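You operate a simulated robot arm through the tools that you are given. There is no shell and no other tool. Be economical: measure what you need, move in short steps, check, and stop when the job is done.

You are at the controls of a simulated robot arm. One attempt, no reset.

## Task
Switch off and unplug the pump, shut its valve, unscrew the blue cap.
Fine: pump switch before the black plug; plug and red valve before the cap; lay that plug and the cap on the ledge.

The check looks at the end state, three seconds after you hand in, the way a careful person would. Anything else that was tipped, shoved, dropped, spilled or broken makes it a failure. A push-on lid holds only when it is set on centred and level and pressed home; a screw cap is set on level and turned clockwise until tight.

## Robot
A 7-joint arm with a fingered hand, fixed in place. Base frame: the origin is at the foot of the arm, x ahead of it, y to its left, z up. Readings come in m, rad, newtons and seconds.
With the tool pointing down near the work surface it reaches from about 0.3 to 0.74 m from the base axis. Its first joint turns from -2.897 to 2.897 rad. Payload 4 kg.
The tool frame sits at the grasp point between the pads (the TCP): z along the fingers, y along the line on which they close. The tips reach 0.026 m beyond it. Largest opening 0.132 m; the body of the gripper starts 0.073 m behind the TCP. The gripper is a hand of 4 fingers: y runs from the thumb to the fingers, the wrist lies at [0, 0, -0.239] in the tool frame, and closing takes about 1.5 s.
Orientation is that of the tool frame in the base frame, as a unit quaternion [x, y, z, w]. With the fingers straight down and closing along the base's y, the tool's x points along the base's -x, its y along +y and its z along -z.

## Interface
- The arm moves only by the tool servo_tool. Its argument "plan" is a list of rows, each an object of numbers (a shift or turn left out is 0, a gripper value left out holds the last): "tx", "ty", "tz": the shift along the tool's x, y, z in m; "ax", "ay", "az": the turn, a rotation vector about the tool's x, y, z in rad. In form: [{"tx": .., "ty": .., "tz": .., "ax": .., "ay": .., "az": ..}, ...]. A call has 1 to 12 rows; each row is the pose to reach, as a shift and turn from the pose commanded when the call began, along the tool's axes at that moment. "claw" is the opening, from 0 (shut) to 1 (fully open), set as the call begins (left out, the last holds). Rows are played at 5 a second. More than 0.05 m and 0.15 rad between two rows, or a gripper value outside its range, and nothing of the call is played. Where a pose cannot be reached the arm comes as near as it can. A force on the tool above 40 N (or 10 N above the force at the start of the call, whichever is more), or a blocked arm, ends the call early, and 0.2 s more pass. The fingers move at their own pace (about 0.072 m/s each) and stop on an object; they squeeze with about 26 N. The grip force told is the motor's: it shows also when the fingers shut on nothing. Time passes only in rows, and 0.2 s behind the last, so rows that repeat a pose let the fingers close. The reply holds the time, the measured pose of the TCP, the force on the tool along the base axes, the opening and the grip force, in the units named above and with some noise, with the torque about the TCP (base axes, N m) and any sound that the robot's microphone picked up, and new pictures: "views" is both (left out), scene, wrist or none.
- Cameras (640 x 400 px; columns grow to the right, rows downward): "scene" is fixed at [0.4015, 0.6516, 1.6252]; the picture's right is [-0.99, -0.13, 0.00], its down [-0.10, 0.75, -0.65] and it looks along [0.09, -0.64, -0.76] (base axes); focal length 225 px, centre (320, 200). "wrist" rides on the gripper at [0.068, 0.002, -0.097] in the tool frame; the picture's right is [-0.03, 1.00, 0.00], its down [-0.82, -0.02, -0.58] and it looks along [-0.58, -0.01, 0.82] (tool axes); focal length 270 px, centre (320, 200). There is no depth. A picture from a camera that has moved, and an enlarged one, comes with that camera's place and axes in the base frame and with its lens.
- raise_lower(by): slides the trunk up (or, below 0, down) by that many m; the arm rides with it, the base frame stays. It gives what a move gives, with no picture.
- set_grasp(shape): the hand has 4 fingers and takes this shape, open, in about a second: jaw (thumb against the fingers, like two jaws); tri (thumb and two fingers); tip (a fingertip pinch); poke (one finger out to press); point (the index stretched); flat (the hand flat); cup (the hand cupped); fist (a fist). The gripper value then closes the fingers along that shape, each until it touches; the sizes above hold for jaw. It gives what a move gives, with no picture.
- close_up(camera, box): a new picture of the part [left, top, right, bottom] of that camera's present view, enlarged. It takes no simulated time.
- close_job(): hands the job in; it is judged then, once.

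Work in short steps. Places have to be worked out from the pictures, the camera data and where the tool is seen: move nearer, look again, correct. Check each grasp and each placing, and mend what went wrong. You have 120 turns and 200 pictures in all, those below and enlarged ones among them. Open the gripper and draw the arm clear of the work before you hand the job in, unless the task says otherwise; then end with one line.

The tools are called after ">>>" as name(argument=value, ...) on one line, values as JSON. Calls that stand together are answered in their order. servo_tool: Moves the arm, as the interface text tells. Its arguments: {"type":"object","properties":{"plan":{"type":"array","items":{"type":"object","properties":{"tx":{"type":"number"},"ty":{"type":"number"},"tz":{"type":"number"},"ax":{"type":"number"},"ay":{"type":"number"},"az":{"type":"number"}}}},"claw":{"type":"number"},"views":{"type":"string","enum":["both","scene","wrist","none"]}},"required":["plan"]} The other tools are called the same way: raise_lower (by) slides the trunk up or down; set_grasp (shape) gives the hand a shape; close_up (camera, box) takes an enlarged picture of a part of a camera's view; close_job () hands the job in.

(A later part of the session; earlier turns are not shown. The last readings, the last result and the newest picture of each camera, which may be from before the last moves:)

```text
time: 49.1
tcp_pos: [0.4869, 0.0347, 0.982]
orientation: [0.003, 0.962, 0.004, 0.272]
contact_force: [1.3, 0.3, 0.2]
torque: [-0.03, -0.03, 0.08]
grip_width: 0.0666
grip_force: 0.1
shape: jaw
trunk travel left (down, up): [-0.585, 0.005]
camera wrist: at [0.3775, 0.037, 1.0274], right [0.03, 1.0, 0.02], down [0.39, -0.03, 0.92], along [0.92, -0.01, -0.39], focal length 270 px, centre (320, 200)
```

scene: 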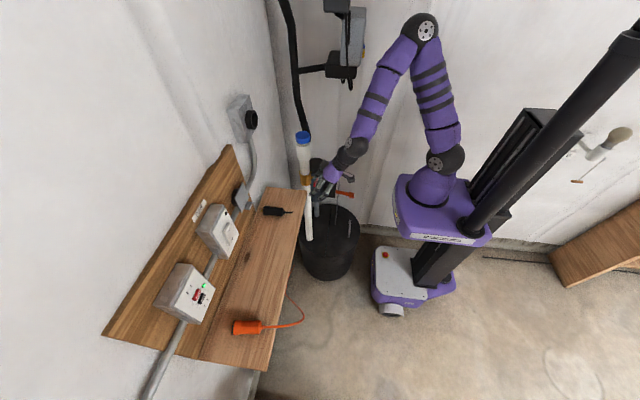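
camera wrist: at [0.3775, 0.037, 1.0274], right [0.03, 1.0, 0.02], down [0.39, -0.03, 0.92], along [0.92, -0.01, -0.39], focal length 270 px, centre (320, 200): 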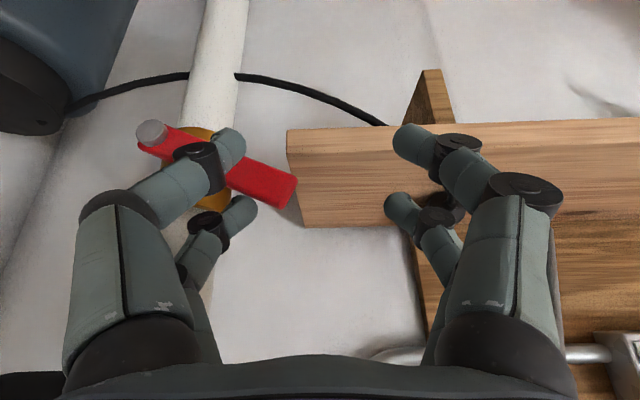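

The lever is about 60° over, with the −y finger lying on top of it. I press it down the rest of the way until it stops.

>>> servo_tool(plan=[{"tx": 0.004, "ty": 0.004, "tz": 0.007}, {"tx": 0.0084, "ty": 0.006, "tz": 0.0136}, {"tx": 0.013, "ty": 0.004, "tz": 0.021}, {"tx": 0.0173, "ty": 0.002, "tz": 0.028}, {"tx": 0.021, "ty": 0.0, "tz": 0.034}, {"tx": 0.024, "ty": 0.0, "tz": 0.039}])

>>> close_up(camera="scene", box=[296, 155, 360, 195])

```text
time: 50.3
tcp_pos: [0.4909, 0.0349, 0.9486]
orientation: [0.001, 0.96, 0.0, 0.282]
contact_force: [0.5, -0.2, 17.4]
torque: [-0.7, -0.38, -0.01]
grip_width: 0.0661
grip_force: 0.0
shape: jaw
trunk travel left (down, up): [-0.585, 0.005]
stopped in row 6: the force on the tool passed its limit at 45 N (the readings are from after the stop); the commanded pose is now the measured one
camera wrist: at [0.3795, 0.0375, 0.9932], right [0.02, 1.0, 0.01], down [0.38, -0.02, 0.93], along [0.93, -0.01, -0.38], focal length 270 px, centre (320, 200)
```

scene: 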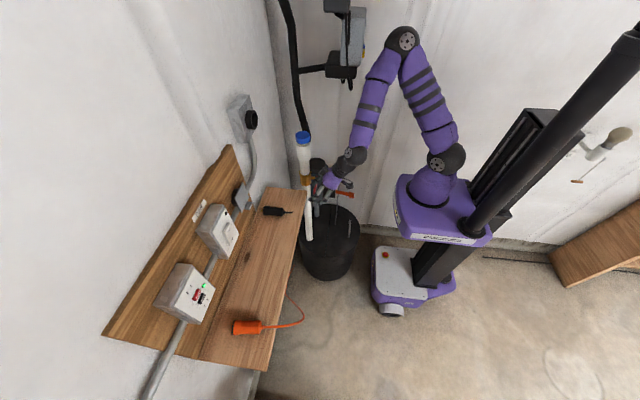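
wrist: 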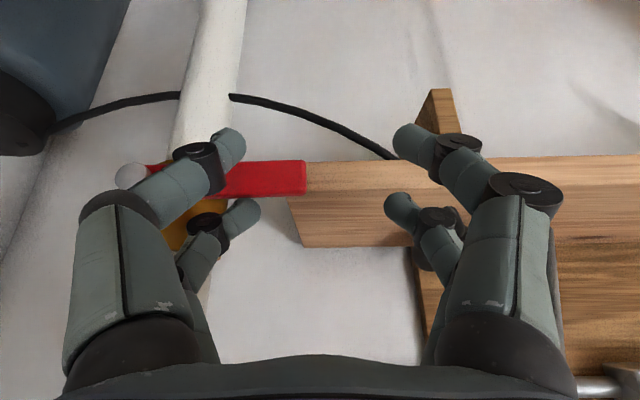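

```text
10.00 times, centred on (328, 175) of scene
camera zoom: at [0.4015, 0.6516, 1.6252], right [-0.99, -0.13, 0.0], down [-0.1, 0.75, -0.65], along [0.09, -0.64, -0.76], focal length 2247 px, centre (240, 450)
```

zoom: 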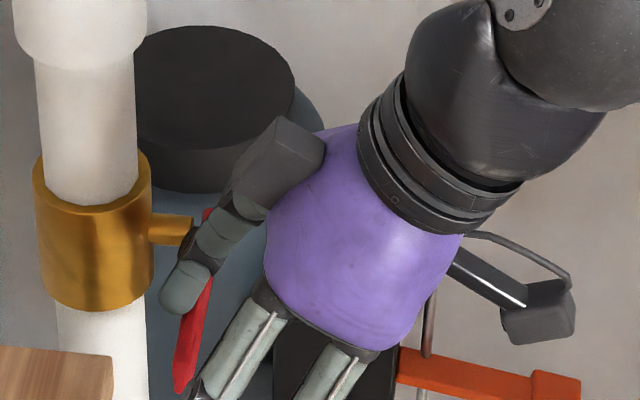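

The lever is now horizontal and against its stop, so the valve is shut. I retreat upwards and turn the hand back to straight down above the pipe's level.

>>> servo_tool(plan=[{"tx": -0.0216, "tz": -0.0336}, {"tx": -0.0433, "tz": -0.0673}, {"tx": -0.065, "tz": -0.101}, {"tx": -0.0866, "tz": -0.1346, "ay": 0.14}, {"tx": -0.108, "tz": -0.168, "ay": 0.28}, {"tx": -0.13, "tz": -0.202, "ay": 0.42}, {"tx": -0.1515, "tz": -0.2355, "ay": 0.562}, {"tx": -0.1515, "tz": -0.2355, "ay": 0.562}], claw=1)

>>> close_up(camera="scene", box=[280, 120, 376, 180])

```text
time: 52.1
tcp_pos: [0.4916, 0.034, 1.2278]
orientation: [0.001, 1.0, 0.002, 0.001]
contact_force: [-0.3, 0.6, -0.5]
torque: [0.02, 0.01, 0.03]
grip_width: 0.1321
grip_force: 0.0
shape: jaw
trunk travel left (down, up): [-0.585, 0.005]
camera wrist: at [0.4215, 0.0352, 1.3238], right [0.03, 1.0, 0.0], down [0.81, -0.02, 0.58], along [0.58, -0.01, -0.82], focal length 270 px, centre (320, 200)
```

scene: 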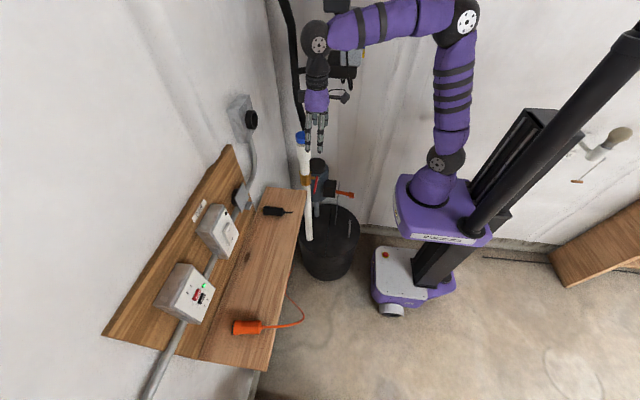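
wrist: 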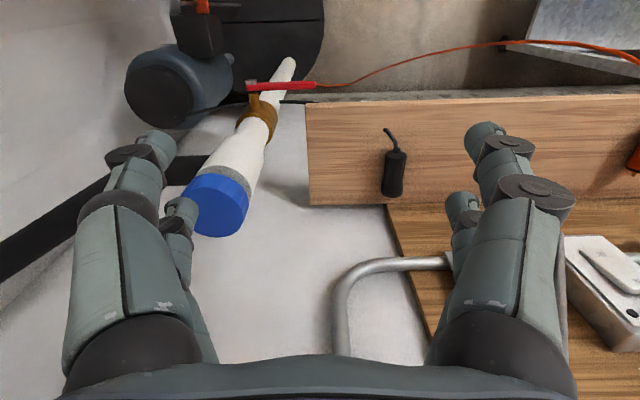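

```text
6.67 times, centred on (328, 150) of scene
camera zoom: at [0.4015, 0.6516, 1.6252], right [-0.99, -0.13, 0.0], down [-0.1, 0.75, -0.65], along [0.09, -0.64, -0.76], focal length 1498 px, centre (267, 533)
```

zoom: 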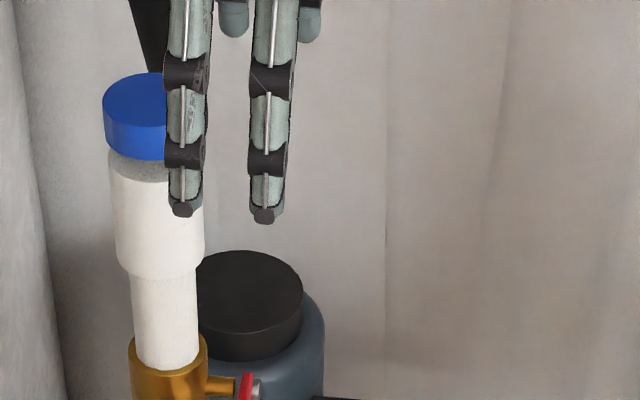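

The valve lever is horizontal as wanted. The cap's top is near (0.561, −0.058, 1.145), about 5.4 cm across. I go above it.

>>> servo_tool(plan=[{"tx": -0.02, "ty": -0.025}, {"tx": -0.04, "ty": -0.05}, {"tx": -0.06, "ty": -0.075, "tz": 0.01}, {"tx": -0.0694, "ty": -0.092, "tz": 0.02}, {"tx": -0.0694, "ty": -0.092, "tz": 0.02}])

>>> close_up(camera="scene", box=[256, 105, 352, 165])

```text
time: 53.3
tcp_pos: [0.5603, -0.0589, 1.2069]
orientation: [0.0, 1.0, 0.002, 0.002]
contact_force: [-0.5, -0.7, 0.3]
torque: [-0.01, 0.0, 0.02]
grip_width: 0.1319
grip_force: 0.0
shape: jaw
trunk travel left (down, up): [-0.585, 0.005]
camera wrist: at [0.4907, -0.0572, 1.3029], right [0.03, 1.0, 0.0], down [0.81, -0.02, 0.58], along [0.58, -0.01, -0.81], focal length 270 px, centre (320, 200)
```

scene: 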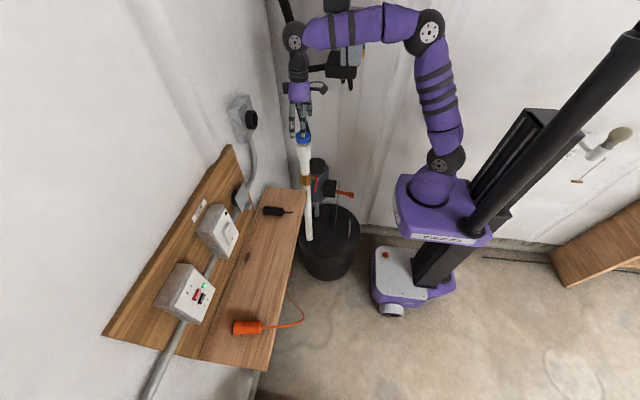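
wrist: 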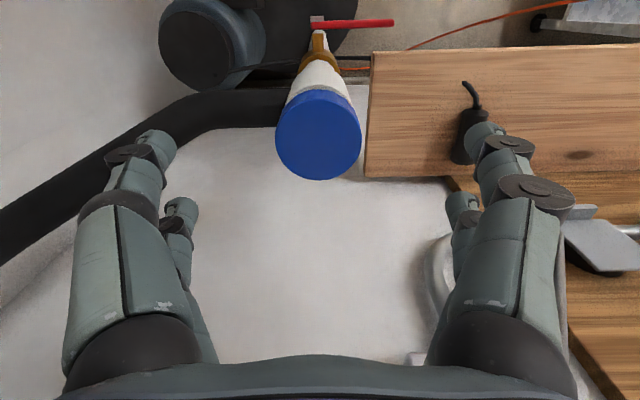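

```text
6.67 times, centred on (304, 135) of scene
camera zoom: at [0.4015, 0.6516, 1.6252], right [-0.99, -0.13, 0.0], down [-0.1, 0.75, -0.65], along [0.09, -0.64, -0.76], focal length 1498 px, centre (427, 633)
```

zoom: 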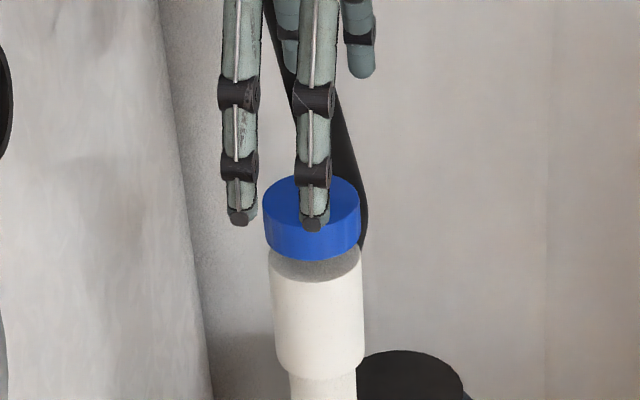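

The hand is centred over the cap, whose top is about z 1.14 and whose height is about 2.6 cm. For a long counterclockwise stroke I first wind the hand clockwise by 1.2 rad above it.

>>> servo_tool(plan=[{"az": 0.15}, {"az": 0.3}, {"az": 0.45}, {"az": 0.6}, {"az": 0.75}, {"az": 0.9}, {"az": 1.05}, {"az": 1.2}, {"az": 1.2}])

```text
time: 55.3
tcp_pos: [0.5607, -0.0583, 1.2089]
orientation: [0.566, 0.824, 0.002, 0.001]
contact_force: [0.2, -0.4, -1.1]
torque: [-0.03, 0.02, 0.0]
grip_width: 0.1318
grip_force: 0.1
shape: jaw
trunk travel left (down, up): [-0.585, 0.005]
camera wrist: at [0.5365, 0.0066, 1.3045], right [0.94, 0.33, 0.0], down [0.27, -0.77, 0.58], along [0.2, -0.54, -0.82], focal length 270 px, centre (320, 200)
```

scene: 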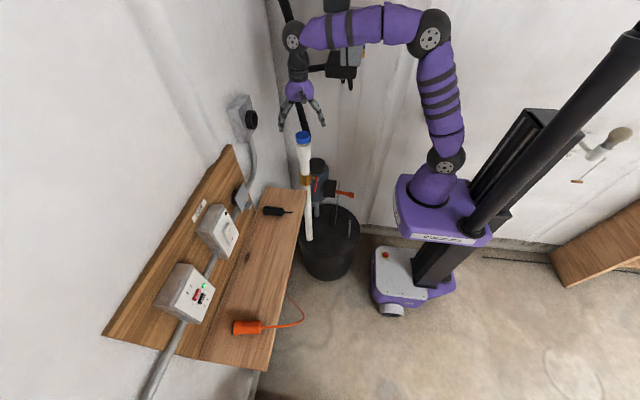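
wrist: 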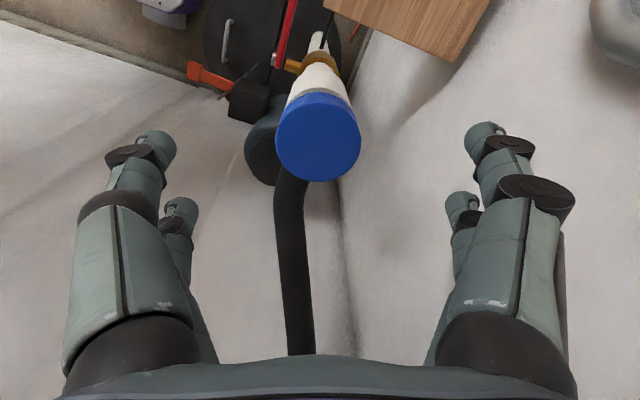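

The cap stays at the same pixel after the turn, so the hand's axis is on the cap's axis. I descend to grasp height (TCP z about 1.13) and close.

>>> servo_tool(plan=[{"tz": 0.025}, {"tz": 0.05}, {"tz": 0.065}, {"tz": 0.079}, {"tz": 0.079}], views="none")

>>> servo_tool(plan=[{}, {}, {}, {}, {}, {}, {}, {}], claw=0)

>>> close_up(camera="scene", box=[256, 105, 352, 165])

```text
time: 56.5
tcp_pos: [0.5607, -0.0579, 1.1288]
orientation: [0.566, 0.824, 0.002, 0.0]
contact_force: [0.4, -0.4, 0.0]
torque: [0.01, -0.01, 0.0]
grip_width: 0.132
grip_force: 0.2
shape: jaw
trunk travel left (down, up): [-0.585, 0.005]
```

```text
time: 58.3
tcp_pos: [0.5593, -0.058, 1.1293]
orientation: [0.565, 0.825, 0.001, 0.0]
contact_force: [-0.3, 1.2, 0.0]
torque: [-0.06, -0.71, -0.01]
grip_width: 0.0187
grip_force: 26.4
shape: jaw
trunk travel left (down, up): [-0.585, 0.005]
camera wrist: at [0.5358, 0.0069, 1.2251], right [0.94, 0.34, 0.0], down [0.27, -0.77, 0.58], along [0.2, -0.54, -0.82], focal length 270 px, centre (320, 200)
```

scene: 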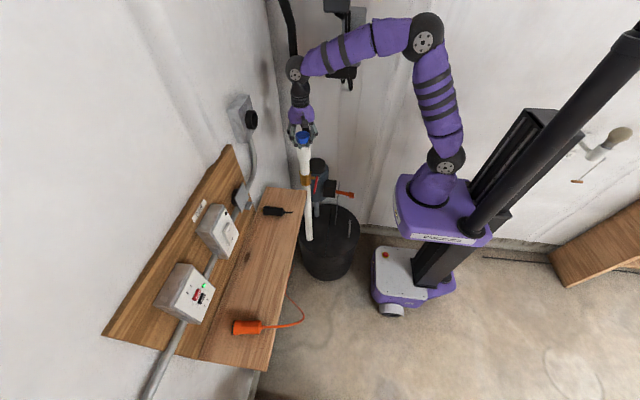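
wrist: 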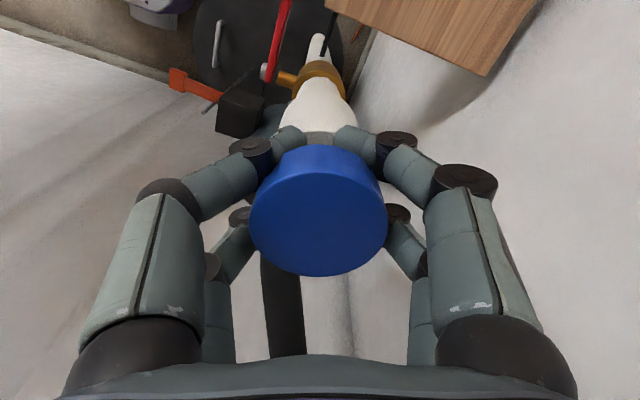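

```text
6.67 times, centred on (304, 135) of scene
camera zoom: at [0.4015, 0.6516, 1.6252], right [-0.99, -0.13, 0.0], down [-0.1, 0.75, -0.65], along [0.09, -0.64, -0.76], focal length 1498 px, centre (427, 633)
```

zoom: 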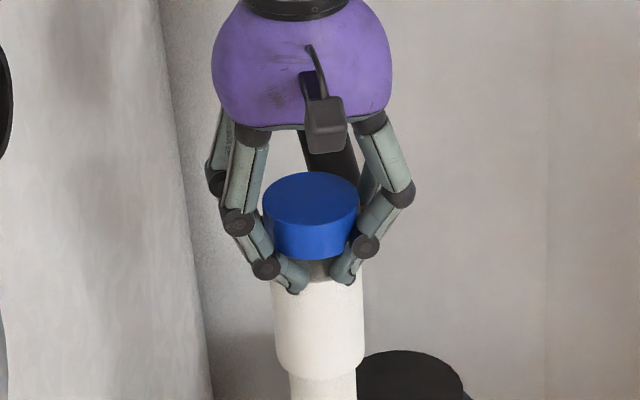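

The fingertips curled under the cap onto the neck. I reopen, raise about 2 cm, and close again so the pads bear on the cap's rim.

>>> servo_tool(plan=[{}, {}, {}, {"tz": -0.01}, {"tz": -0.021}, {"tz": -0.021}], claw=0.7, views="none")

>>> servo_tool(plan=[{}, {}, {}, {}, {}, {}], claw=0, views="none")

>>> close_up(camera="scene", box=[256, 105, 352, 165])

>>> close_up(camera="wrist", box=[160, 80, 480, 280])

```text
time: 59.7
tcp_pos: [0.5605, -0.0588, 1.1498]
orientation: [0.566, 0.825, 0.002, 0.0]
contact_force: [0.1, 0.2, -0.4]
torque: [-0.01, 0.06, 0.01]
grip_width: 0.0921
grip_force: 0.1
shape: jaw
trunk travel left (down, up): [-0.585, 0.005]
```

```text
time: 61.1
tcp_pos: [0.5599, -0.0575, 1.1495]
orientation: [0.565, 0.825, 0.003, 0.0]
contact_force: [1.7, 0.4, -1.6]
torque: [-0.02, -0.02, -0.01]
grip_width: 0.0306
grip_force: 26.2
shape: jaw
trunk travel left (down, up): [-0.585, 0.005]
```

```text
6.67 times, centred on (304, 135) of scene
camera zoom: at [0.4015, 0.6516, 1.6252], right [-0.99, -0.13, 0.0], down [-0.1, 0.75, -0.65], along [0.09, -0.64, -0.76], focal length 1498 px, centre (427, 633)
```

zoom: 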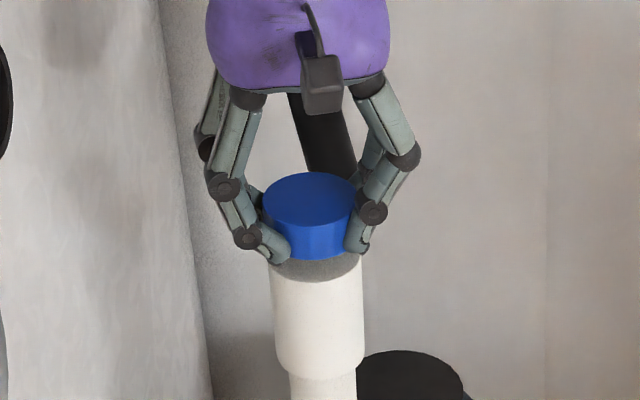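

```text
2.00 times, centred on (320, 180) of wrist
camera zoom: at [0.5366, 0.0064, 1.2455], right [0.94, 0.34, 0.0], down [0.27, -0.77, 0.58], along [0.2, -0.54, -0.82], focal length 541 px, centre (320, 240)
```

zoom: 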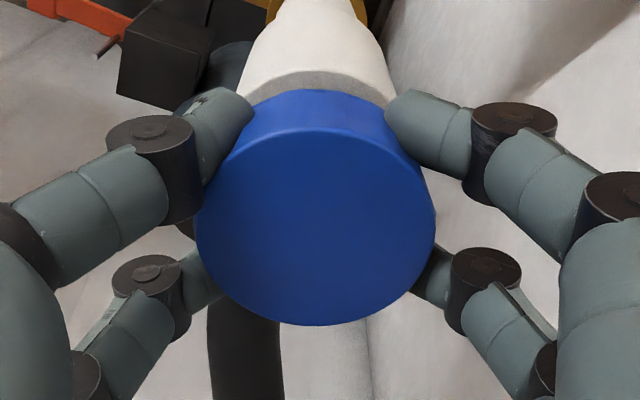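

All four fingers bear on the cap's rim. I turn it counterclockwise seen from above (negative az) and watch the torque.

>>> servo_tool(plan=[{"az": -0.14}, {"az": -0.28}, {"az": -0.42}, {"az": -0.56}, {"az": -0.7}, {"az": -0.84}, {"az": -0.98}, {"az": -1.12}, {"az": -1.26}, {"az": -1.4}, {"az": -1.54}, {"az": -1.68}])

>>> close_up(camera="scene", box=[256, 105, 352, 165])

```text
time: 63.7
tcp_pos: [0.5568, -0.0579, 1.1506]
orientation: [-0.238, 0.971, 0.001, 0.001]
contact_force: [-12.8, -9.1, -0.8]
torque: [-0.19, 0.28, -0.03]
grip_width: 0.0301
grip_force: 26.1
shape: jaw
trunk travel left (down, up): [-0.585, 0.005]
camera wrist: at [0.4961, -0.0887, 1.2462], right [-0.44, 0.9, 0.0], down [0.73, 0.36, 0.58], along [0.52, 0.26, -0.81], focal length 270 px, centre (320, 200)
```

scene: 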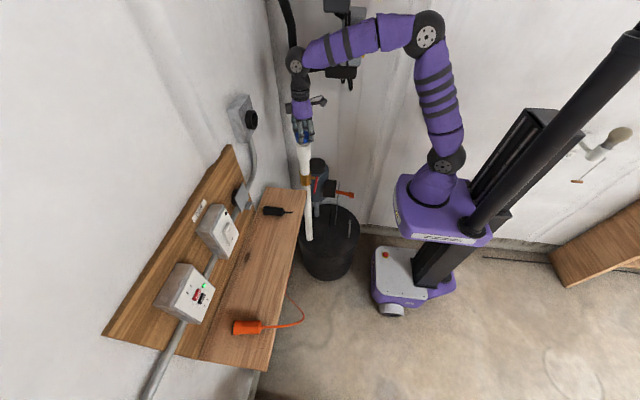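
wrist: 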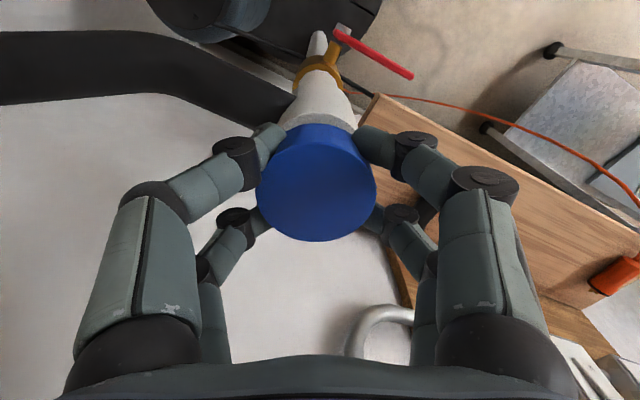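

```text
6.67 times, centred on (304, 135) of scene
camera zoom: at [0.4015, 0.6516, 1.6252], right [-0.99, -0.13, 0.0], down [-0.1, 0.75, -0.65], along [0.09, -0.64, -0.76], focal length 1498 px, centre (427, 633)
```

zoom: 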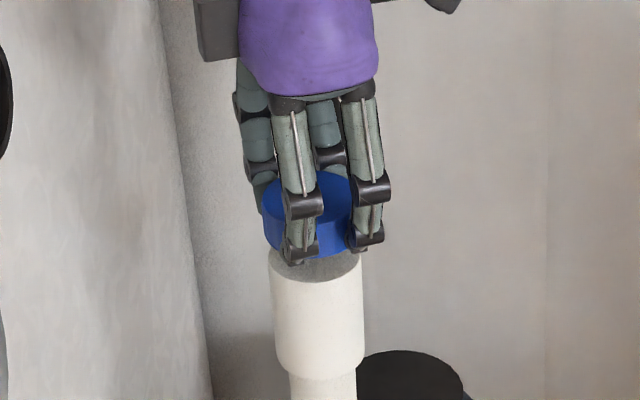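

The cap's lower edge seems a shade higher. I finish the stroke and compare heights.

>>> servo_tool(plan=[{"az": -0.14}, {"az": -0.28}, {"az": -0.42}, {"az": -0.56}, {"az": -0.7}, {"az": -0.84}, {"az": -0.98}, {"az": -1.12}, {"az": -1.26}, {"az": -1.4}], views="none")

>>> close_up(camera="scene", box=[272, 120, 336, 160])

>>> close_up(camera="wrist", box=[160, 80, 480, 280])

```text
time: 65.9
tcp_pos: [0.557, -0.0591, 1.1527]
orientation: [0.793, -0.609, 0.013, 0.006]
contact_force: [-0.4, -9.8, -6.6]
torque: [0.03, 0.06, -0.01]
grip_width: 0.0275
grip_force: 26.2
shape: jaw
trunk travel left (down, up): [-0.585, 0.005]
stopped in row 10: the force on the tool passed its limit at 56 N (the readings are from after the stop); the commanded pose is now the measured one
```

```text
10.00 times, centred on (304, 140) of scene
camera zoom: at [0.4015, 0.6516, 1.6252], right [-0.99, -0.13, 0.0], down [-0.1, 0.75, -0.65], along [0.09, -0.64, -0.76], focal length 2247 px, centre (480, 800)
```

zoom: 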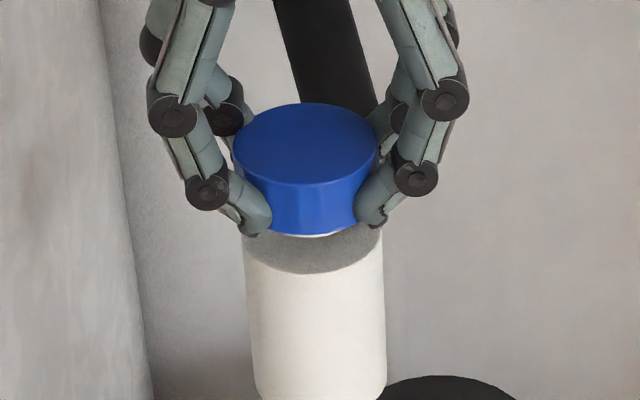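

```text
2.00 times, centred on (320, 180) of wrist
camera zoom: at [0.5718, -0.123, 1.2506], right [-0.97, -0.23, -0.01], down [-0.2, 0.81, 0.56], along [-0.12, 0.54, -0.83], focal length 541 px, centre (320, 240)
```

zoom: 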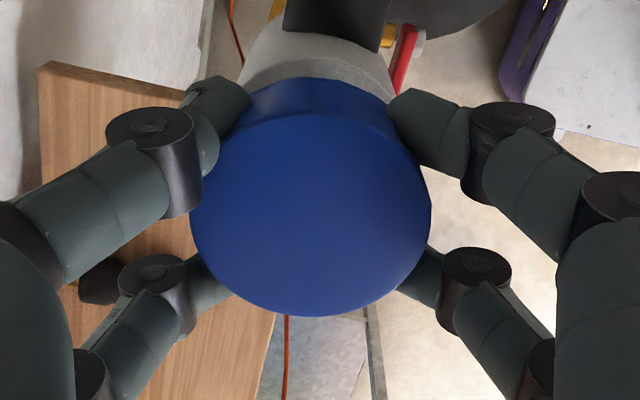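

The cap is rising: its white thread now shows underneath. I open, wind the hand back clockwise without touching it, and regrip slightly higher.

>>> servo_tool(plan=[{}, {}, {"tz": -0.001}, {"tz": -0.002, "az": 0.15}, {"tz": -0.002, "az": 0.3}, {"tz": -0.002, "az": 0.45}, {"tz": -0.002, "az": 0.6}, {"tz": -0.002, "az": 0.75}, {"tz": -0.002, "az": 0.9}, {"tz": -0.002, "az": 1.05}, {"tz": -0.002, "az": 1.2}, {"tz": -0.002, "az": 1.35}], claw=0.75, views="none")

>>> servo_tool(plan=[{"az": 0.15}, {"az": 0.3}, {"az": 0.45}, {"az": 0.6}, {"az": 0.75}, {"az": 0.9}, {"az": 1.05}, {"az": 1.2}, {"az": 1.35}, {"az": 1.5}, {"az": 1.6}], views="wrist")

>>> close_up(camera="scene", box=[272, 120, 336, 160])

```text
time: 68.5
tcp_pos: [0.5625, -0.0618, 1.1528]
orientation: [-0.236, 0.972, -0.009, 0.002]
contact_force: [0.4, -0.4, -0.5]
torque: [0.01, 0.0, 0.01]
grip_width: 0.0987
grip_force: 0.0
shape: jaw
trunk travel left (down, up): [-0.585, 0.005]
```

```text
time: 70.9
tcp_pos: [0.5603, -0.0612, 1.1529]
orientation: [0.532, 0.847, -0.004, 0.008]
contact_force: [-0.3, 0.2, -0.2]
torque: [0.01, -0.04, -0.01]
grip_width: 0.0985
grip_force: 0.1
shape: jaw
trunk travel left (down, up): [-0.585, 0.005]
camera wrist: at [0.5314, 0.003, 1.2479], right [0.91, 0.41, 0.0], down [0.33, -0.73, 0.59], along [0.24, -0.54, -0.81], focal length 270 px, centre (320, 200)
```

wrist: 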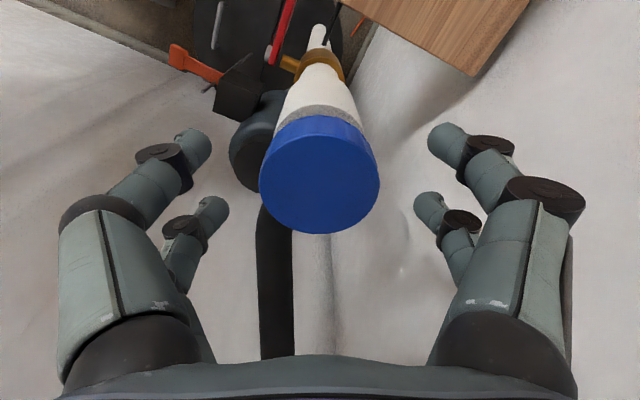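

```text
10.00 times, centred on (304, 140) of scene
camera zoom: at [0.4015, 0.6516, 1.6252], right [-0.99, -0.13, 0.0], down [-0.1, 0.75, -0.65], along [0.09, -0.64, -0.76], focal length 2247 px, centre (480, 800)
```

zoom: 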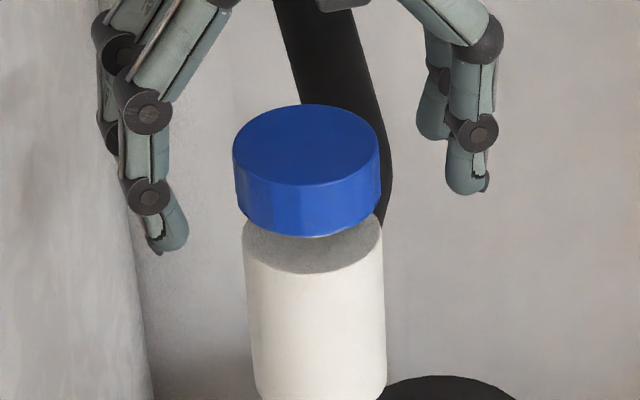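

The cap sits level, a few millimetres up. I grip again and make a second counterclockwise stroke, letting the hand rise slightly.

>>> servo_tool(plan=[{"tz": -0.002}, {"tz": -0.002}, {"tz": -0.002}, {"tz": -0.002}, {"tz": -0.002}, {"tz": -0.002}], claw=0, views="none")

>>> servo_tool(plan=[{"az": -0.14}, {"az": -0.28, "tz": -0.0004}, {"az": -0.42, "tz": -0.0006}, {"az": -0.56, "tz": -0.0008}, {"az": -0.7, "tz": -0.001}, {"az": -0.84, "tz": -0.0012}, {"az": -0.98, "tz": -0.0014}, {"az": -1.12, "tz": -0.0016}, {"az": -1.26, "tz": -0.0018}, {"az": -1.4, "tz": -0.002}, {"az": -1.54, "tz": -0.0022}], views="none")

>>> servo_tool(plan=[{"az": -0.14}, {"az": -0.28, "tz": -0.0004}, {"az": -0.42, "tz": -0.0006}, {"az": -0.56, "tz": -0.0008}, {"az": -0.7, "tz": -0.001}, {"az": -0.84, "tz": -0.0012}, {"az": -0.98, "tz": -0.0014}, {"az": -1.12, "tz": -0.0016}, {"az": -1.26, "tz": -0.0018}], views="none")

>>> close_up(camera="scene", box=[272, 120, 336, 160])

```text
time: 72.3
tcp_pos: [0.5607, -0.0626, 1.155]
orientation: [0.533, 0.846, -0.005, 0.008]
contact_force: [1.9, -2.8, -1.8]
torque: [-0.01, -0.01, 0.0]
grip_width: 0.0319
grip_force: 26.2
shape: jaw
trunk travel left (down, up): [-0.585, 0.005]
```

```text
time: 74.7
tcp_pos: [0.563, -0.0594, 1.1565]
orientation: [-0.21, 0.978, -0.008, 0.002]
contact_force: [10.0, 16.4, -4.3]
torque: [0.67, -0.24, -0.09]
grip_width: 0.0315
grip_force: 25.9
shape: jaw
trunk travel left (down, up): [-0.585, 0.005]
```

```text
time: 76.7
tcp_pos: [0.5602, -0.0595, 1.1586]
orientation: [0.745, -0.667, 0.008, 0.003]
contact_force: [-3.8, 17.1, -4.2]
torque: [0.39, 0.06, -0.08]
grip_width: 0.0308
grip_force: 25.9
shape: jaw
trunk travel left (down, up): [-0.585, 0.005]
```

```text
10.00 times, centred on (304, 140) of scene
camera zoom: at [0.4015, 0.6516, 1.6252], right [-0.99, -0.13, 0.0], down [-0.1, 0.75, -0.65], along [0.09, -0.64, -0.76], focal length 2247 px, centre (480, 800)
```

zoom: 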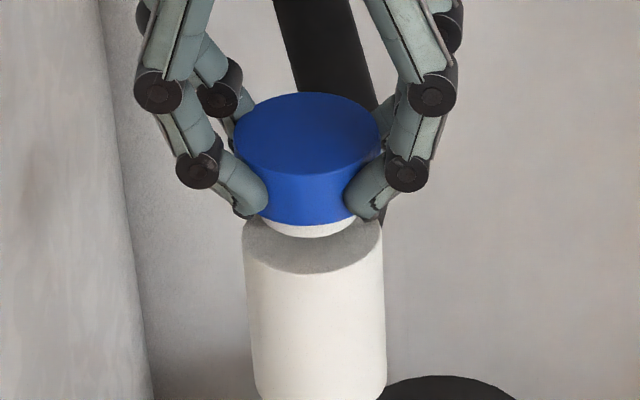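

The cap rose again and more thread is showing. I repeat the stroke.

>>> servo_tool(plan=[{}, {}, {"tz": -0.001}, {"tz": -0.002, "az": 0.15}, {"tz": -0.002, "az": 0.3}, {"tz": -0.002, "az": 0.45}, {"tz": -0.002, "az": 0.6}, {"tz": -0.002, "az": 0.75}, {"tz": -0.002, "az": 0.9}, {"tz": -0.002, "az": 1.05}, {"tz": -0.002, "az": 1.2}, {"tz": -0.002, "az": 1.35}], claw=0.75, views="none")

>>> servo_tool(plan=[{"az": 0.15}, {"az": 0.3}, {"az": 0.45}, {"az": 0.6}, {"az": 0.75}, {"az": 0.9}, {"az": 1.05}, {"az": 1.2}, {"az": 1.35}, {"az": 1.5}], views="wrist")

>>> close_up(camera="scene", box=[272, 120, 336, 160])

```text
time: 79.3
tcp_pos: [0.561, -0.0619, 1.1605]
orientation: [-0.163, 0.987, -0.009, 0.003]
contact_force: [-0.4, -0.2, -1.1]
torque: [-0.01, 0.01, 0.03]
grip_width: 0.0988
grip_force: 0.0
shape: jaw
trunk travel left (down, up): [-0.585, 0.005]
```

```text
time: 81.5
tcp_pos: [0.5618, -0.0616, 1.1603]
orientation: [0.553, 0.833, -0.004, 0.008]
contact_force: [0.3, -0.2, -1.0]
torque: [0.01, 0.03, 0.0]
grip_width: 0.0988
grip_force: 0.0
shape: jaw
trunk travel left (down, up): [-0.585, 0.005]
camera wrist: at [0.5349, 0.0044, 1.2554], right [0.93, 0.36, 0.0], down [0.29, -0.75, 0.59], along [0.22, -0.55, -0.81], focal length 270 px, centre (320, 200)
```

wrist: 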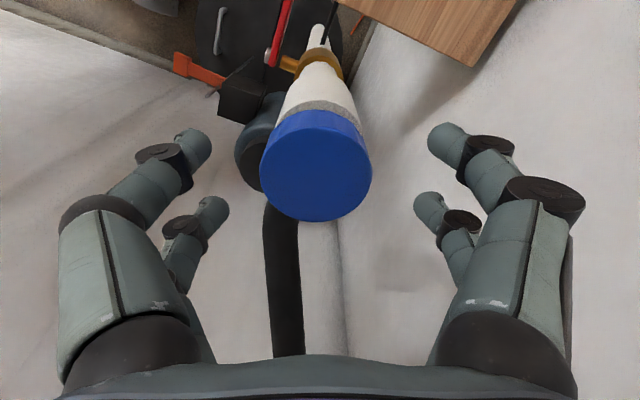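

```text
10.00 times, centred on (304, 140) of scene
camera zoom: at [0.4015, 0.6516, 1.6252], right [-0.99, -0.13, 0.0], down [-0.1, 0.75, -0.65], along [0.09, -0.64, -0.76], focal length 2247 px, centre (480, 800)
```

zoom: 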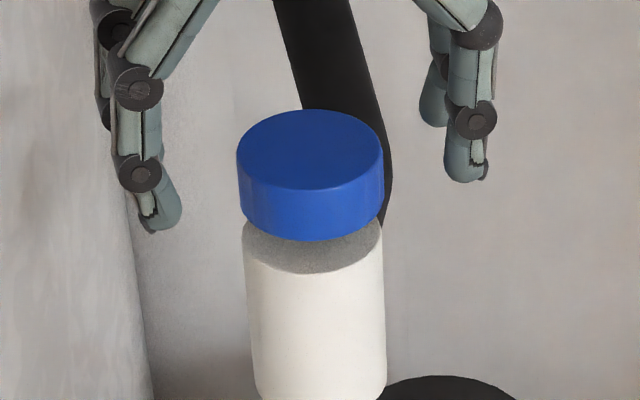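

On release the cap dropped back and shifted slightly, so it is off the thread and lies loose. I lower a little, grip it, and lift straight up.

>>> servo_tool(plan=[{"tz": 0.006}, {"tz": 0.011}, {"tz": 0.011}], views="none")

>>> servo_tool(plan=[{}, {}, {}, {}, {}, {}], claw=0, views="none")

>>> servo_tool(plan=[{"tz": -0.004}, {"tz": -0.008}, {"tz": -0.013}, {"tz": -0.02}, {"tz": -0.03}], views="wrist")

>>> close_up(camera="scene", box=[272, 115, 336, 155])

```text
time: 82.3
tcp_pos: [0.5613, -0.062, 1.1488]
orientation: [0.553, 0.833, -0.004, 0.008]
contact_force: [-0.8, -0.6, 0.3]
torque: [-0.02, 0.02, 0.02]
grip_width: 0.0988
grip_force: 0.0
shape: jaw
trunk travel left (down, up): [-0.585, 0.005]
```

```text
time: 83.7
tcp_pos: [0.5628, -0.0623, 1.1501]
orientation: [0.553, 0.833, -0.005, 0.009]
contact_force: [0.2, 0.6, -0.5]
torque: [-0.01, 0.01, -0.02]
grip_width: 0.0331
grip_force: 26.3
shape: jaw
trunk travel left (down, up): [-0.585, 0.005]
```

```text
time: 84.9
tcp_pos: [0.5596, -0.0619, 1.1801]
orientation: [0.552, 0.834, -0.006, 0.008]
contact_force: [-0.6, -0.1, -1.1]
torque: [-0.01, 0.02, 0.03]
grip_width: 0.033
grip_force: 26.1
shape: jaw
trunk travel left (down, up): [-0.585, 0.005]
camera wrist: at [0.534, 0.0044, 1.275], right [0.93, 0.37, 0.0], down [0.29, -0.75, 0.59], along [0.22, -0.55, -0.81], focal length 270 px, centre (320, 200)
```

wrist: 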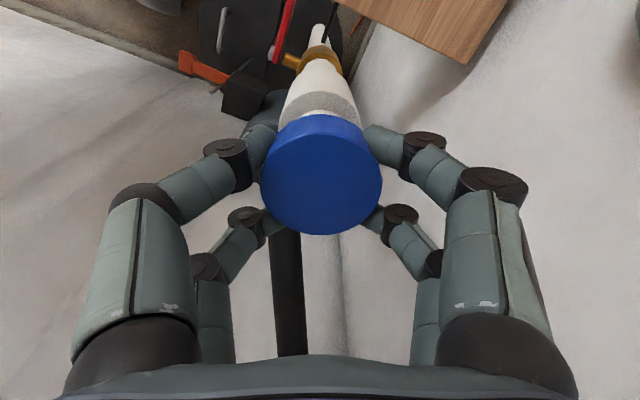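

```text
10.00 times, centred on (304, 135) of scene
camera zoom: at [0.4015, 0.6516, 1.6252], right [-0.99, -0.13, 0.0], down [-0.1, 0.75, -0.65], along [0.09, -0.64, -0.76], focal length 2247 px, centre (480, 850)
```

zoom: 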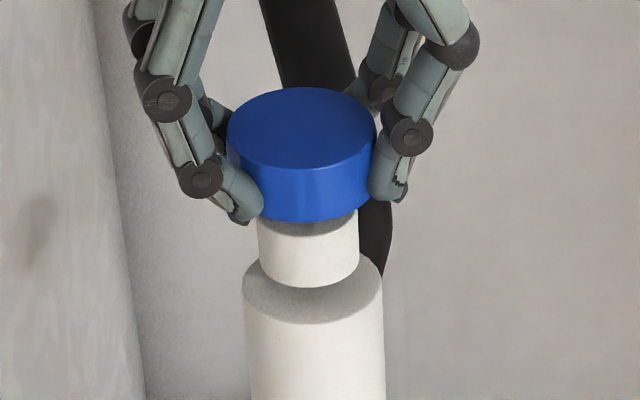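

The cap is free of the neck. I raise it, carry it along y at z about 1.24 past the socket, then over the ledge near (0.605, 0.26).

>>> servo_tool(plan=[{"tz": -0.03}, {"tz": -0.06}, {"tx": 0.0368, "ty": 0.0156, "tz": -0.06}, {"tx": 0.0737, "ty": 0.0312, "tz": -0.06}, {"tx": 0.1105, "ty": 0.0468, "tz": -0.06}, {"tx": 0.1474, "ty": 0.0624, "tz": -0.06}, {"tx": 0.1842, "ty": 0.078, "tz": -0.06}, {"tx": 0.221, "ty": 0.0936, "tz": -0.06}, {"tx": 0.2579, "ty": 0.1092, "tz": -0.06}, {"tx": 0.2869, "ty": 0.1432, "tz": -0.06}, {"tx": 0.277, "ty": 0.1662, "tz": -0.06}])

```text
time: 87.3
tcp_pos: [0.6056, 0.2595, 1.236]
orientation: [0.553, 0.833, -0.006, 0.008]
contact_force: [0.8, 0.0, 0.3]
torque: [0.0, 0.01, -0.01]
grip_width: 0.0332
grip_force: 25.9
shape: jaw
trunk travel left (down, up): [-0.585, 0.005]
camera wrist: at [0.5797, 0.3247, 1.3304], right [0.93, 0.37, 0.0], down [0.29, -0.75, 0.59], along [0.22, -0.55, -0.81], focal length 270 px, centre (320, 200)
```

scene: 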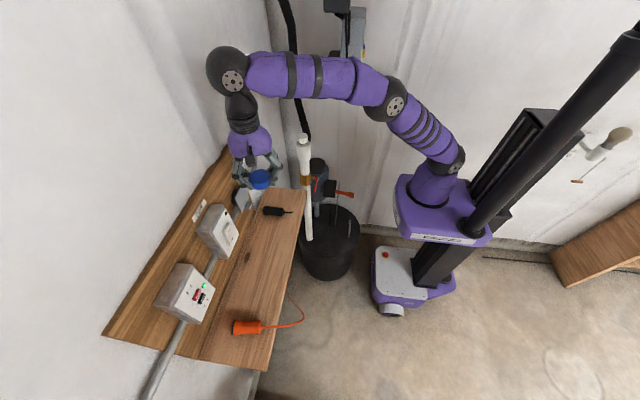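
wrist: 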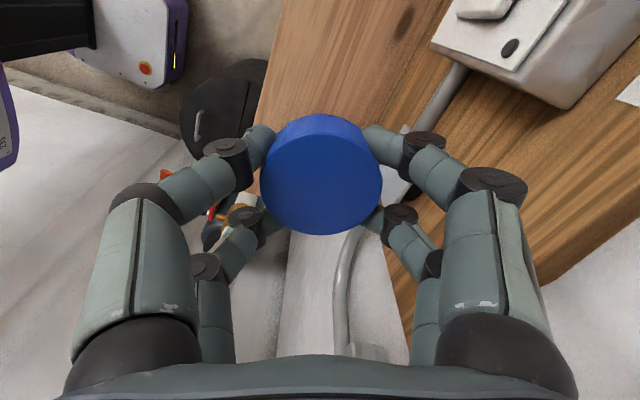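

The cap is held level over the ledge. I descend to about z 1.03 while yawing the hand a little to keep clear of the switch box.

>>> servo_tool(plan=[{"tz": 0.05, "az": -0.14}, {"tx": -0.0053, "ty": -0.0131, "tz": 0.095, "az": -0.28}, {"tx": -0.0053, "ty": -0.0131, "tz": 0.14, "az": -0.42}, {"tx": -0.0053, "ty": -0.0131, "tz": 0.185, "az": -0.56}, {"tx": -0.0053, "ty": -0.0131, "tz": 0.21, "az": -0.6}, {"tx": -0.0053, "ty": -0.0131, "tz": 0.21, "az": -0.6}])

>>> close_up(camera="scene", box=[200, 150, 328, 230])

```text
time: 88.7
tcp_pos: [0.5966, 0.2457, 1.023]
orientation: [0.281, 0.96, -0.006, 0.008]
contact_force: [0.8, -0.8, -0.5]
torque: [0.01, -0.01, 0.0]
grip_width: 0.0329
grip_force: 25.7
shape: jaw
trunk travel left (down, up): [-0.585, 0.005]
camera wrist: at [0.5393, 0.2865, 1.1184], right [0.56, 0.83, -0.01], down [0.67, -0.45, 0.59], along [0.49, -0.34, -0.81], focal length 270 px, centre (320, 200)
```

scene: 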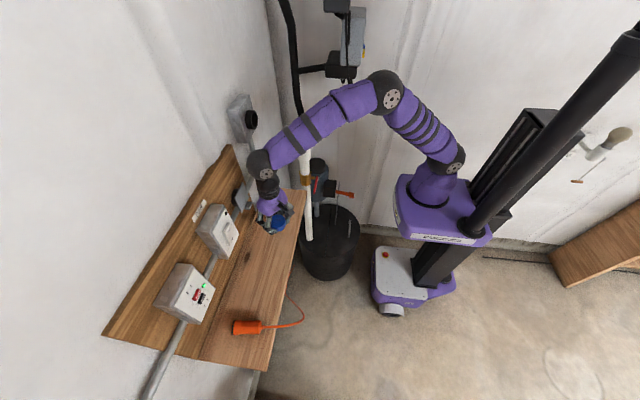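
wrist: 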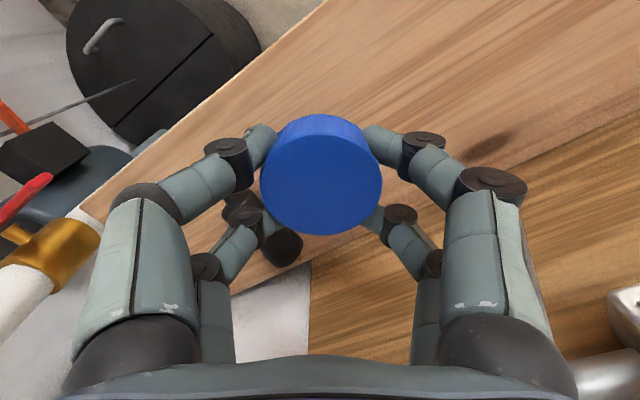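

```text
5.00 times, centred on (264, 190) of scene
camera zoom: at [0.4015, 0.6516, 1.6252], right [-0.99, -0.13, 0.0], down [-0.1, 0.75, -0.65], along [0.09, -0.64, -0.76], focal length 1123 px, centre (600, 250)
```

zoom: 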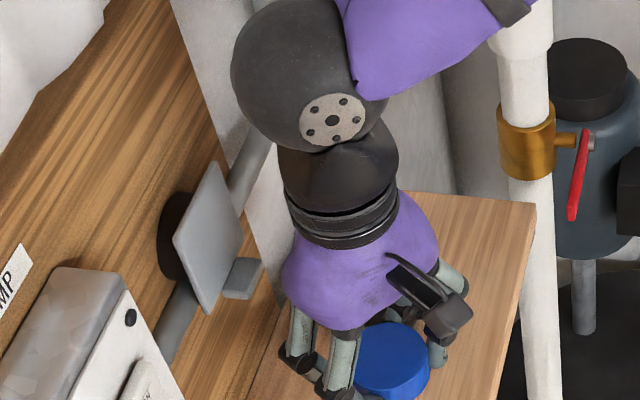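

The black plug is close to the near fingers, so I shift 3 cm further along +y, then lower towards the surface.

>>> servo_tool(plan=[{"tx": 0.0072, "ty": 0.015}, {"tx": 0.0144, "ty": 0.03}, {"tx": 0.0144, "ty": 0.03, "tz": 0.025}, {"tx": 0.0144, "ty": 0.03, "tz": 0.048}, {"tx": 0.0144, "ty": 0.03, "tz": 0.055}, {"tx": 0.0144, "ty": 0.03, "tz": 0.06}, {"tx": 0.0144, "ty": 0.03, "tz": 0.064}, {"tx": 0.0144, "ty": 0.03, "tz": 0.068}, {"tx": 0.0144, "ty": 0.03, "tz": 0.072}, {"tx": 0.0144, "ty": 0.03, "tz": 0.076}])

>>> close_up(camera="scene", box=[216, 170, 312, 230])

```text
time: 90.9
tcp_pos: [0.6017, 0.2767, 0.9482]
orientation: [0.282, 0.959, -0.006, 0.007]
contact_force: [0.0, 1.2, 1.1]
torque: [0.08, 0.0, -0.01]
grip_width: 0.0325
grip_force: 26.4
shape: jaw
trunk travel left (down, up): [-0.585, 0.005]
camera wrist: at [0.5436, 0.3175, 1.0443], right [0.56, 0.83, -0.01], down [0.67, -0.45, 0.59], along [0.49, -0.34, -0.81], focal length 270 px, centre (320, 200)
```

scene: 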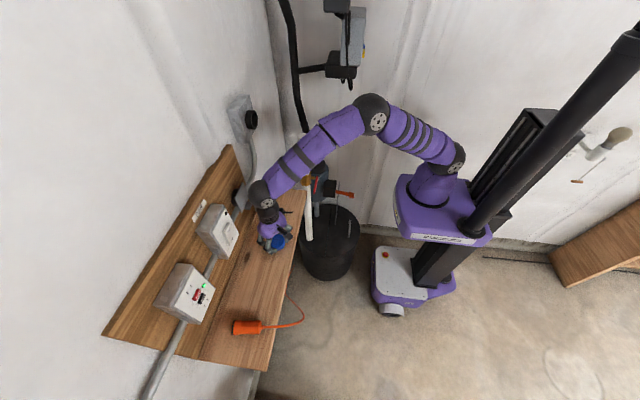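
wrist: 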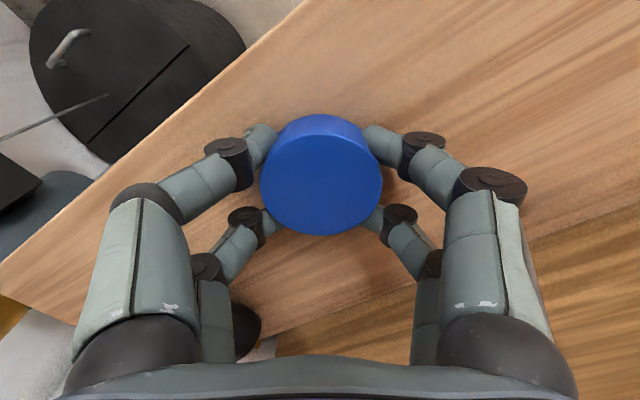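

```text
6.67 times, centred on (264, 200) of scene
camera zoom: at [0.4015, 0.6516, 1.6252], right [-0.99, -0.13, 0.0], down [-0.1, 0.75, -0.65], along [0.09, -0.64, -0.76], focal length 1498 px, centre (693, 200)
```

zoom: 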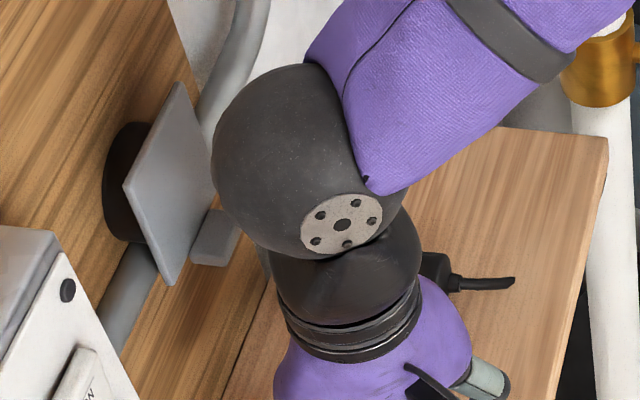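

There is almost no contact force yet, so I creep further down in 2 mm steps.

>>> servo_tool(plan=[{"tz": 0.002}, {"tz": 0.004}, {"tz": 0.006}, {"tz": 0.008}], views="none")

>>> close_up(camera="wrist", box=[160, 80, 480, 280])

```text
time: 91.8
tcp_pos: [0.6035, 0.2776, 0.9489]
orientation: [0.282, 0.959, -0.002, 0.011]
contact_force: [-3.1, -2.3, 16.6]
torque: [-0.2, 0.54, -0.01]
grip_width: 0.0342
grip_force: 25.2
shape: jaw
trunk travel left (down, up): [-0.585, 0.005]
stopped in row 4: the force on the tool passed its limit at 43 N (the readings are from after the stop); the commanded pose is now the measured one
```

```text
2.00 times, centred on (320, 180) of wrist
camera zoom: at [0.5443, 0.3177, 1.0433], right [0.56, 0.83, 0.0], down [0.66, -0.45, 0.59], along [0.49, -0.33, -0.8], focal length 541 px, centre (320, 240)
```

zoom: 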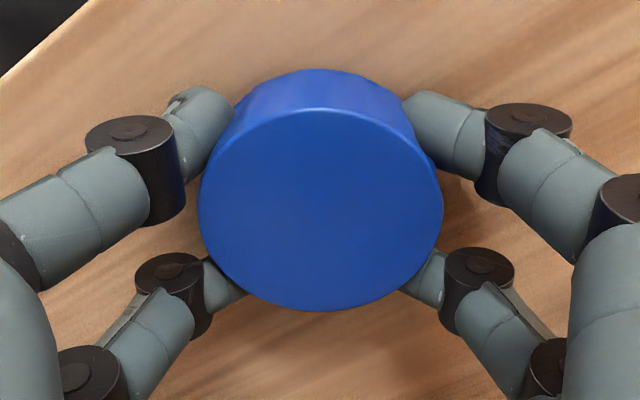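

The cap is seated on the ledge. I ease up, open moderately, and then rise straight up.

>>> servo_tool(plan=[{"tz": -0.001}, {"tz": -0.001}, {"tz": -0.001}, {"tz": -0.001}, {"tz": -0.001}], claw=0.65, views="none")

>>> servo_tool(plan=[{"tz": -0.02}, {"tz": -0.06}, {"tz": -0.1}, {"tz": -0.14}, {"tz": -0.18}])

>>> close_up(camera="scene", box=[216, 170, 344, 250])

```text
time: 93.0
tcp_pos: [0.6042, 0.2768, 0.9482]
orientation: [0.282, 0.959, -0.003, 0.01]
contact_force: [-1.4, -4.6, 20.9]
torque: [0.5, -0.11, 0.11]
grip_width: 0.0812
grip_force: 0.1
shape: jaw
trunk travel left (down, up): [-0.585, 0.005]
```

```text
time: 94.2
tcp_pos: [0.6017, 0.2823, 1.1283]
orientation: [0.282, 0.959, -0.003, 0.009]
contact_force: [0.8, -0.5, -0.2]
torque: [0.01, -0.01, 0.02]
grip_width: 0.0853
grip_force: 0.0
shape: jaw
trunk travel left (down, up): [-0.585, 0.005]
camera wrist: at [0.5419, 0.3228, 1.223], right [0.56, 0.83, 0.0], down [0.67, -0.45, 0.59], along [0.49, -0.33, -0.81], focal length 270 px, centre (320, 200)
```

scene: 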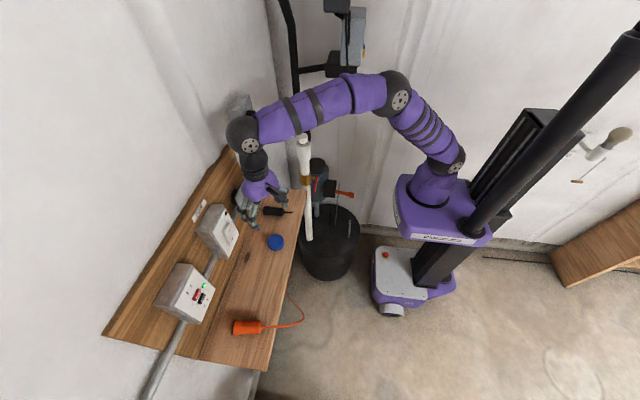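
wrist: 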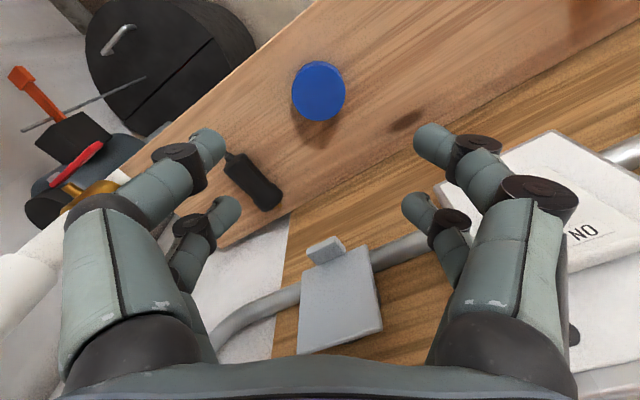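

```text
5.00 times, centred on (280, 210) of scene
camera zoom: at [0.4015, 0.6516, 1.6252], right [-0.99, -0.13, 0.0], down [-0.1, 0.75, -0.65], along [0.09, -0.64, -0.76], focal length 1123 px, centre (520, 150)
```

zoom: 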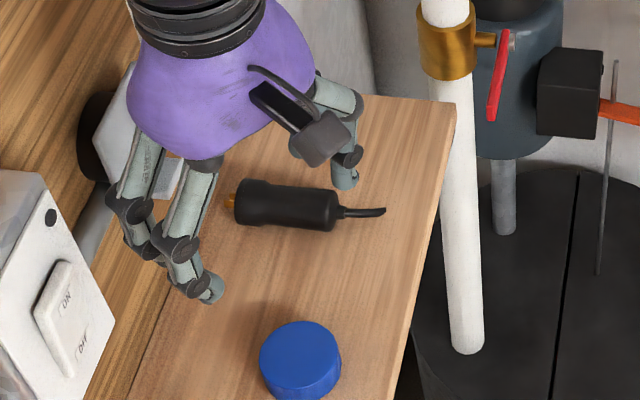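

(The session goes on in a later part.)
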